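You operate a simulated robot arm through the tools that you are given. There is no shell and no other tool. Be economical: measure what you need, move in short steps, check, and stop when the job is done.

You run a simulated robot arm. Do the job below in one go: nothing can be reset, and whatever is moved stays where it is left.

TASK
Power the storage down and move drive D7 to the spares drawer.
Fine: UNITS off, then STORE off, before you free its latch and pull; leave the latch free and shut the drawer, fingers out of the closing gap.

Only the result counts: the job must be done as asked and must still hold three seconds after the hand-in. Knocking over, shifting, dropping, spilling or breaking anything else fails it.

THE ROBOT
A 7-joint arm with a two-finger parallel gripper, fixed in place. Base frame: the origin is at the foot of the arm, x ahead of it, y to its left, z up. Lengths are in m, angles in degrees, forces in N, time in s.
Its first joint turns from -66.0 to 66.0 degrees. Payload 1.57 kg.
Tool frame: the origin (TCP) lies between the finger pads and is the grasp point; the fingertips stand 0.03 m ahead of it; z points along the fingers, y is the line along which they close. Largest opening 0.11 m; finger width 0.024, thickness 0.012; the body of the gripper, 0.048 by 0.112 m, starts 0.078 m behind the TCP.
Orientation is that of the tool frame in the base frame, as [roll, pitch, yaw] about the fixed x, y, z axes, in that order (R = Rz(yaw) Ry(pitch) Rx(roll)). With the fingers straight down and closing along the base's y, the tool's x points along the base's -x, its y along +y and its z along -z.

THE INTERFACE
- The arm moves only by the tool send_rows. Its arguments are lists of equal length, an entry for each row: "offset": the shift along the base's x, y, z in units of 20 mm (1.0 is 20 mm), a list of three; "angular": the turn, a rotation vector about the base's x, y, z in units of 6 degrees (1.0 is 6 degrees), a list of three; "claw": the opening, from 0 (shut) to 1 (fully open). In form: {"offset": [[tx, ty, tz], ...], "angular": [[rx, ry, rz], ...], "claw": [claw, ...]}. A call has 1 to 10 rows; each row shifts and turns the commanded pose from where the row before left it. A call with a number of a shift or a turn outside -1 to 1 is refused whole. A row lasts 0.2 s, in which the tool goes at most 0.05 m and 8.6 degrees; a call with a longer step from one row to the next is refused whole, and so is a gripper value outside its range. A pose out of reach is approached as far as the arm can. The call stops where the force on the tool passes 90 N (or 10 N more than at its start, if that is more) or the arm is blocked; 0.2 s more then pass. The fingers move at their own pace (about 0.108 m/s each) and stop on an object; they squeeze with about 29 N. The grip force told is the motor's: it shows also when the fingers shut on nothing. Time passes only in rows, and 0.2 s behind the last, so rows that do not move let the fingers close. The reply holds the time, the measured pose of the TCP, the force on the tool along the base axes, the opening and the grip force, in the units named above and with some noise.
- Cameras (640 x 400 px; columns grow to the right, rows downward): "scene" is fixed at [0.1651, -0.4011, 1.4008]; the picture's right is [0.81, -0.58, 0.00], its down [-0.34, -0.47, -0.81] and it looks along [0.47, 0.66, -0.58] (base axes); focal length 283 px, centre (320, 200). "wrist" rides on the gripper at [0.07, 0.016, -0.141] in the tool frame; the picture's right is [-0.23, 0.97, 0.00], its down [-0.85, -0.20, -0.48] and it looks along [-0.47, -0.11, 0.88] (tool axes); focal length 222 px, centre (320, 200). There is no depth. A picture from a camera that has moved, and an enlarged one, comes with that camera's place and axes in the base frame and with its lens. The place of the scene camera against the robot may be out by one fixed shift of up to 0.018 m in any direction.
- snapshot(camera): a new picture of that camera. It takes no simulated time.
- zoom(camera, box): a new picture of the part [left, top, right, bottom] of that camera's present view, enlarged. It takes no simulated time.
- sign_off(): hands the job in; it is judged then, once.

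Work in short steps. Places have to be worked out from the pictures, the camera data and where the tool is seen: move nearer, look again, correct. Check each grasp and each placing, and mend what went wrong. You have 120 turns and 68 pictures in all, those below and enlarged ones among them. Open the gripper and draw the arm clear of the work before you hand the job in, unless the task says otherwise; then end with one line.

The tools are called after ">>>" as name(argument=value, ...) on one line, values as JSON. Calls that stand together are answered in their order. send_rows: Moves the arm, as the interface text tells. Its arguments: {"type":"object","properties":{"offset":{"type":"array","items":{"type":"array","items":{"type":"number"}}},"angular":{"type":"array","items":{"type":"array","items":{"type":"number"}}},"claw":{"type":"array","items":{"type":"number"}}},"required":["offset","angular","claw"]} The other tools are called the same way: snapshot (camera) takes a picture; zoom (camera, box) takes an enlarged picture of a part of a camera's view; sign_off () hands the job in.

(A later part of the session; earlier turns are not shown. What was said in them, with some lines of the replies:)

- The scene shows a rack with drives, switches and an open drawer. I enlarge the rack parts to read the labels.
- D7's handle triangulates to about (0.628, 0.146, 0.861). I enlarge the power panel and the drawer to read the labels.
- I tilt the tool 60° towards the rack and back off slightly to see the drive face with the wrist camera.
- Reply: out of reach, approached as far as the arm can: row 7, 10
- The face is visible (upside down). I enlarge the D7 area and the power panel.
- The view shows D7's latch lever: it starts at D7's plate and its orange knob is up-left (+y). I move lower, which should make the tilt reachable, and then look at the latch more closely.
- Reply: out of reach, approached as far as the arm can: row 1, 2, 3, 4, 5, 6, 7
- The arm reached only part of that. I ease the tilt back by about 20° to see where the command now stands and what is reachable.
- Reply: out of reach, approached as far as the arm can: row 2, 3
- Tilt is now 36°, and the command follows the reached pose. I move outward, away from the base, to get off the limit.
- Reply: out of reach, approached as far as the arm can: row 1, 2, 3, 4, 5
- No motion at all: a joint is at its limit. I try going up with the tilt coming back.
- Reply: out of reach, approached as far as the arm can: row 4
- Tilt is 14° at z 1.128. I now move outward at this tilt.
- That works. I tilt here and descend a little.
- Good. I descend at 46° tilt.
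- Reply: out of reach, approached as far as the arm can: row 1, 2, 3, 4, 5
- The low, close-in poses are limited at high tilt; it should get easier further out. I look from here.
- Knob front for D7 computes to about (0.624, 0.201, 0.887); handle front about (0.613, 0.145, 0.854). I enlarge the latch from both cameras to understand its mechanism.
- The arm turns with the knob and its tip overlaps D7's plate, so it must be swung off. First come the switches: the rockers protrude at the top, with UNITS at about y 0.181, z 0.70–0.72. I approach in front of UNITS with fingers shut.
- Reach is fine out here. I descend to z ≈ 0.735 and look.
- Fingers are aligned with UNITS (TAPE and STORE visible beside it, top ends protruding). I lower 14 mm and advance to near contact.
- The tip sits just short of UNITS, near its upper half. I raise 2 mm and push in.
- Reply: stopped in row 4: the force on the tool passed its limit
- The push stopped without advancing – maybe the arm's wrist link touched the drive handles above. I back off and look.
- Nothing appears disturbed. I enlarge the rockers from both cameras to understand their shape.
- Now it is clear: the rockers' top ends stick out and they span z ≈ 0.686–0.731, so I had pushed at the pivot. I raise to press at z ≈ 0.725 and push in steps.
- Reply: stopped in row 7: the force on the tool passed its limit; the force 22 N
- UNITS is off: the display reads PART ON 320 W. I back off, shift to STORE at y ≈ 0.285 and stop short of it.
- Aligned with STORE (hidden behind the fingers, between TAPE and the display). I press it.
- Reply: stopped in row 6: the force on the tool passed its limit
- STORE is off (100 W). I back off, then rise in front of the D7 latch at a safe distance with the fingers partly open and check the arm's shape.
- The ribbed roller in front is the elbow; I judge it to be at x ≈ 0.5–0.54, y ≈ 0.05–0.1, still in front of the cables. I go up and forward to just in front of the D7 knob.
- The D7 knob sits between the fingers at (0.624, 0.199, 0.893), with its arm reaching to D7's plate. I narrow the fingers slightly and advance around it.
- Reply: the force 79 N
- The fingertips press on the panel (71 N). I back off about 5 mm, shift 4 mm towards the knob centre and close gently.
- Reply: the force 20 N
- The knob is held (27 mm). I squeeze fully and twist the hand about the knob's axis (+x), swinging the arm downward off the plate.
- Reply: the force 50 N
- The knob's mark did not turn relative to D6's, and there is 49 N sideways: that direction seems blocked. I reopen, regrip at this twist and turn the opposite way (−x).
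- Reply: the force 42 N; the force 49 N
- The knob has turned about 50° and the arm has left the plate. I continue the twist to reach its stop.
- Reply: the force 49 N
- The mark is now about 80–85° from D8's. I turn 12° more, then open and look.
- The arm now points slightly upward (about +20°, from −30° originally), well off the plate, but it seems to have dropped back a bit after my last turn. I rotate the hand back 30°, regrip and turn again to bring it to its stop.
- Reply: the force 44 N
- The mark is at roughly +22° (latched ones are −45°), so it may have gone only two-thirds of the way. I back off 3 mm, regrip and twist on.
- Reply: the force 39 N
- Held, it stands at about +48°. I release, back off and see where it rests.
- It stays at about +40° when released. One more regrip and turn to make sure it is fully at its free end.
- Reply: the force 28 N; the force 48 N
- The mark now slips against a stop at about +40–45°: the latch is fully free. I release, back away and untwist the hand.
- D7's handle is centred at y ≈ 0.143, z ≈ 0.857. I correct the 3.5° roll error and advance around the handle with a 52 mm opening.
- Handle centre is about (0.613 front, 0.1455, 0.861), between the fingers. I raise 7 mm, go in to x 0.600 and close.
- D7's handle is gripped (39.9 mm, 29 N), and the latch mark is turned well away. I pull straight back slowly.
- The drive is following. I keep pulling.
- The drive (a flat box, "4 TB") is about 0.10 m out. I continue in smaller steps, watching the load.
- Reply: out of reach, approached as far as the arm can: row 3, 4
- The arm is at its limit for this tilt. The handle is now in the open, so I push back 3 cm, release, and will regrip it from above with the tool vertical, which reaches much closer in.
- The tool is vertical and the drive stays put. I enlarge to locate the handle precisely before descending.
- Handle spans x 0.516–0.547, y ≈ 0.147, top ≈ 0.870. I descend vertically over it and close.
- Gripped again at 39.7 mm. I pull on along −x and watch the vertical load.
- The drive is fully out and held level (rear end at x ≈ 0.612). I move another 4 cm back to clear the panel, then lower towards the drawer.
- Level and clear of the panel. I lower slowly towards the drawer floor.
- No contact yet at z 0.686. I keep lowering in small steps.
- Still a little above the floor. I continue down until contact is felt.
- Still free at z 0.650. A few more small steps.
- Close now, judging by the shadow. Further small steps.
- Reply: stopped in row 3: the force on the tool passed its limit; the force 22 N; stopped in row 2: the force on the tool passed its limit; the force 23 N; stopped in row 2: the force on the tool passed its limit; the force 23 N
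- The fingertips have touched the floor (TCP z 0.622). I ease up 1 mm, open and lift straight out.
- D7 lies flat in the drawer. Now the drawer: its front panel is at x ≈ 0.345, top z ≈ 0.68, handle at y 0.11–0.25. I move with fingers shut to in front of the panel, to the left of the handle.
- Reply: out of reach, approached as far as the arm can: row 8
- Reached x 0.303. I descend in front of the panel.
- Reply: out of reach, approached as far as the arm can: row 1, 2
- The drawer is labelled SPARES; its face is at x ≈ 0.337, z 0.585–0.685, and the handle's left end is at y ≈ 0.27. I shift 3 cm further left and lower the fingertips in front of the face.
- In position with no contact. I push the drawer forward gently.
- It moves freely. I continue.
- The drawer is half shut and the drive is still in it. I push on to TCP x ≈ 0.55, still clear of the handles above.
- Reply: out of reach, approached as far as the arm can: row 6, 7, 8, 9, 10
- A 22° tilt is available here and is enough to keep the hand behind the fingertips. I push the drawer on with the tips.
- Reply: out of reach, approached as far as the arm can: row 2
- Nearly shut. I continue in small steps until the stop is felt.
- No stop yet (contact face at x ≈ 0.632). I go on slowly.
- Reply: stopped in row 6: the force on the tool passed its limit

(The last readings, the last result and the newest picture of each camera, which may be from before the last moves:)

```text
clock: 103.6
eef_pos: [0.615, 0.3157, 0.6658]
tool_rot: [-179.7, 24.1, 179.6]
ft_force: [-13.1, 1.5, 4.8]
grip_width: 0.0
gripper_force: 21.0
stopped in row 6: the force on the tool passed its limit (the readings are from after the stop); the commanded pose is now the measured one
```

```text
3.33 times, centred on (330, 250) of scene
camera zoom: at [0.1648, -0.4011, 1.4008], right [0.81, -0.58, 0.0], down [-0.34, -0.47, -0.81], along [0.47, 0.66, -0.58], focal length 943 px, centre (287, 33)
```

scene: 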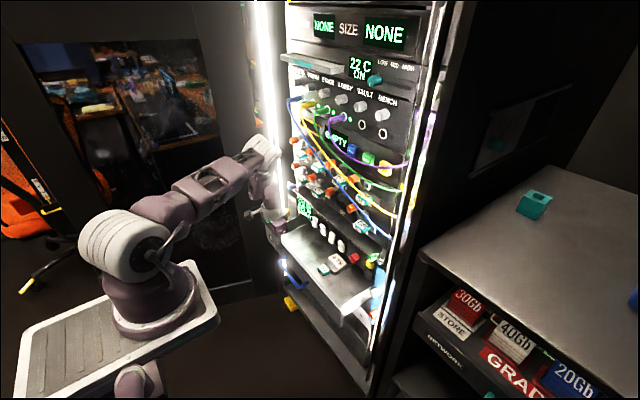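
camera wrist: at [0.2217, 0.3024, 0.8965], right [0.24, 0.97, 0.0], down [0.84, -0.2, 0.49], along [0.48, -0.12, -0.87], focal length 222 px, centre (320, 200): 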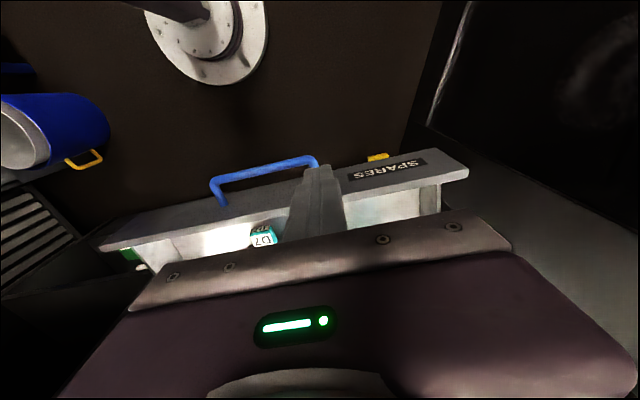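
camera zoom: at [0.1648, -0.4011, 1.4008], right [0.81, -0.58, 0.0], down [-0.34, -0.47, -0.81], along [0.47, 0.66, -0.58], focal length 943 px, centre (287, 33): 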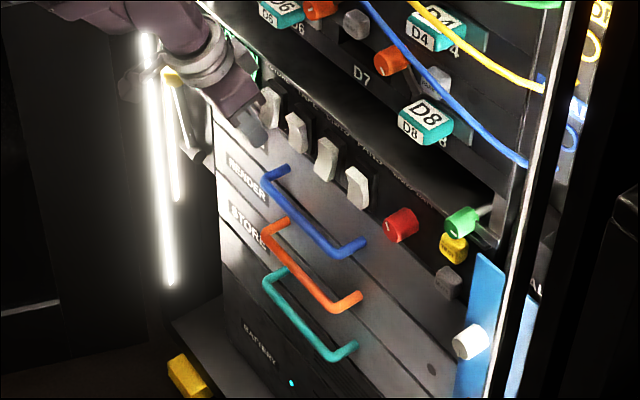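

The drawer is flush and at its stop (force rose). I draw back, rise clear, and open the gripper.

>>> send_rows(offset=[[-0.5, 0, 0], [-1, 0, 0], [-1, 0, 0], [-1, 0, 0.3], [-1, -0.5, 0.8], [-0.5, -0.5, 1], [0, -0.5, 1], [0, -0.5, 1], [0, 0, 1], [0, 0, 0]], angular=[[0, 0, 0], [0, 0.5, 0], [0, 0.5, 0], [0, 0.8, 0], [0, 0.8, 0], [0, 0.8, 0], [0, 0.5, 0], [0, 0, 0], [0, 0, 0], [0, 0, 0]], claw=[0, 0, 0, 0, 0, 0.5, 1, 1, 1, 1])

>>> zoom(camera="scene", box=[270, 120, 410, 310])

```text
clock: 105.8
eef_pos: [0.516, 0.2759, 0.7692]
tool_rot: [-179.4, 0.9, 179.5]
ft_force: [0.7, 0.6, -0.5]
grip_width: 0.1098
gripper_force: 0.0
```

```text
2.11 times, centred on (340, 215) of scene
camera zoom: at [0.165, -0.4011, 1.4008], right [0.81, -0.58, 0.0], down [-0.34, -0.47, -0.81], along [0.47, 0.66, -0.58], focal length 596 px, centre (278, 168)
```

zoom: 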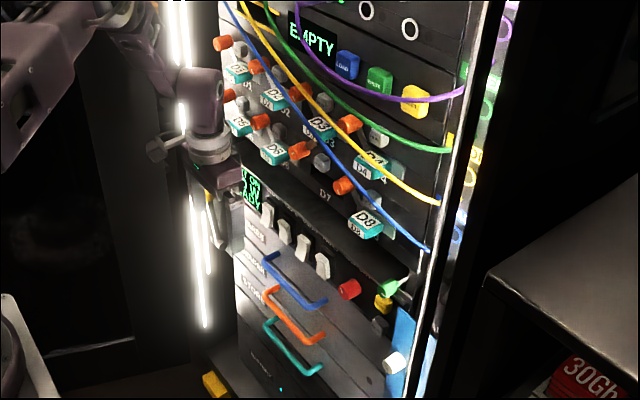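

The drawer is shut and stays shut. I draw the arm further back and take a last look.

>>> send_rows(offset=[[-0.8, 0, 1], [-0.8, 0, 1], [-0.8, 0, 1], [-0.8, 0, 1], [-0.5, -0.5, 1], [0, -0.5, 1], [0, 0, 1], [0, 0, 1], [0, 0, 0]], angular=[[0, 0, 0], [0, 0, 0], [0, 0, 0], [0, 0, 0], [0, 0, 0], [0, 0, 0], [0, 0, 0], [0, 0, 0], [0, 0, 0]], claw=[1, 1, 1, 1, 1, 1, 1, 1, 1])

>>> zoom(camera="scene", box=[275, 150, 395, 290])

```text
clock: 107.8
eef_pos: [0.4414, 0.255, 0.9295]
tool_rot: [-179.4, 0.9, 179.6]
ft_force: [-0.3, -0.4, -0.7]
grip_width: 0.1101
gripper_force: 0.0
```

```text
2.86 times, centred on (335, 220) of scene
camera zoom: at [0.165, -0.4011, 1.4008], right [0.81, -0.58, 0.0], down [-0.34, -0.47, -0.81], along [0.47, 0.66, -0.58], focal length 808 px, centre (277, 143)
```

zoom: 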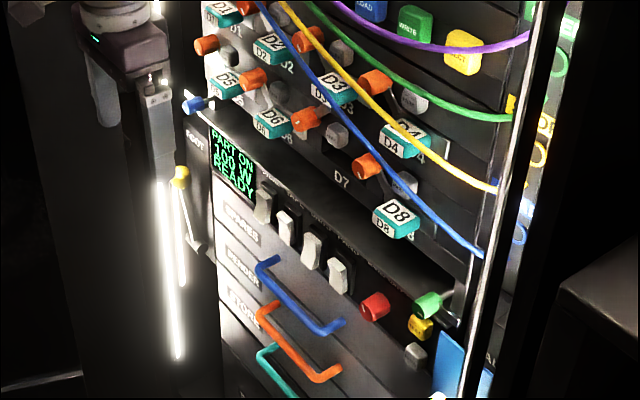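

The display still shows PART ON 100 W, D7's bay is empty with its latch turned off the opening, the SPARES drawer is flush, and the open gripper is clear of the rack. I hand in.

>>> sign_off()

```text
The job is handed in.
```

I switched UNITS off, then STORE off, freed D7's latch and left it free, and moved D7 to the SPARES drawer, which is now shut with the arm drawn clear.
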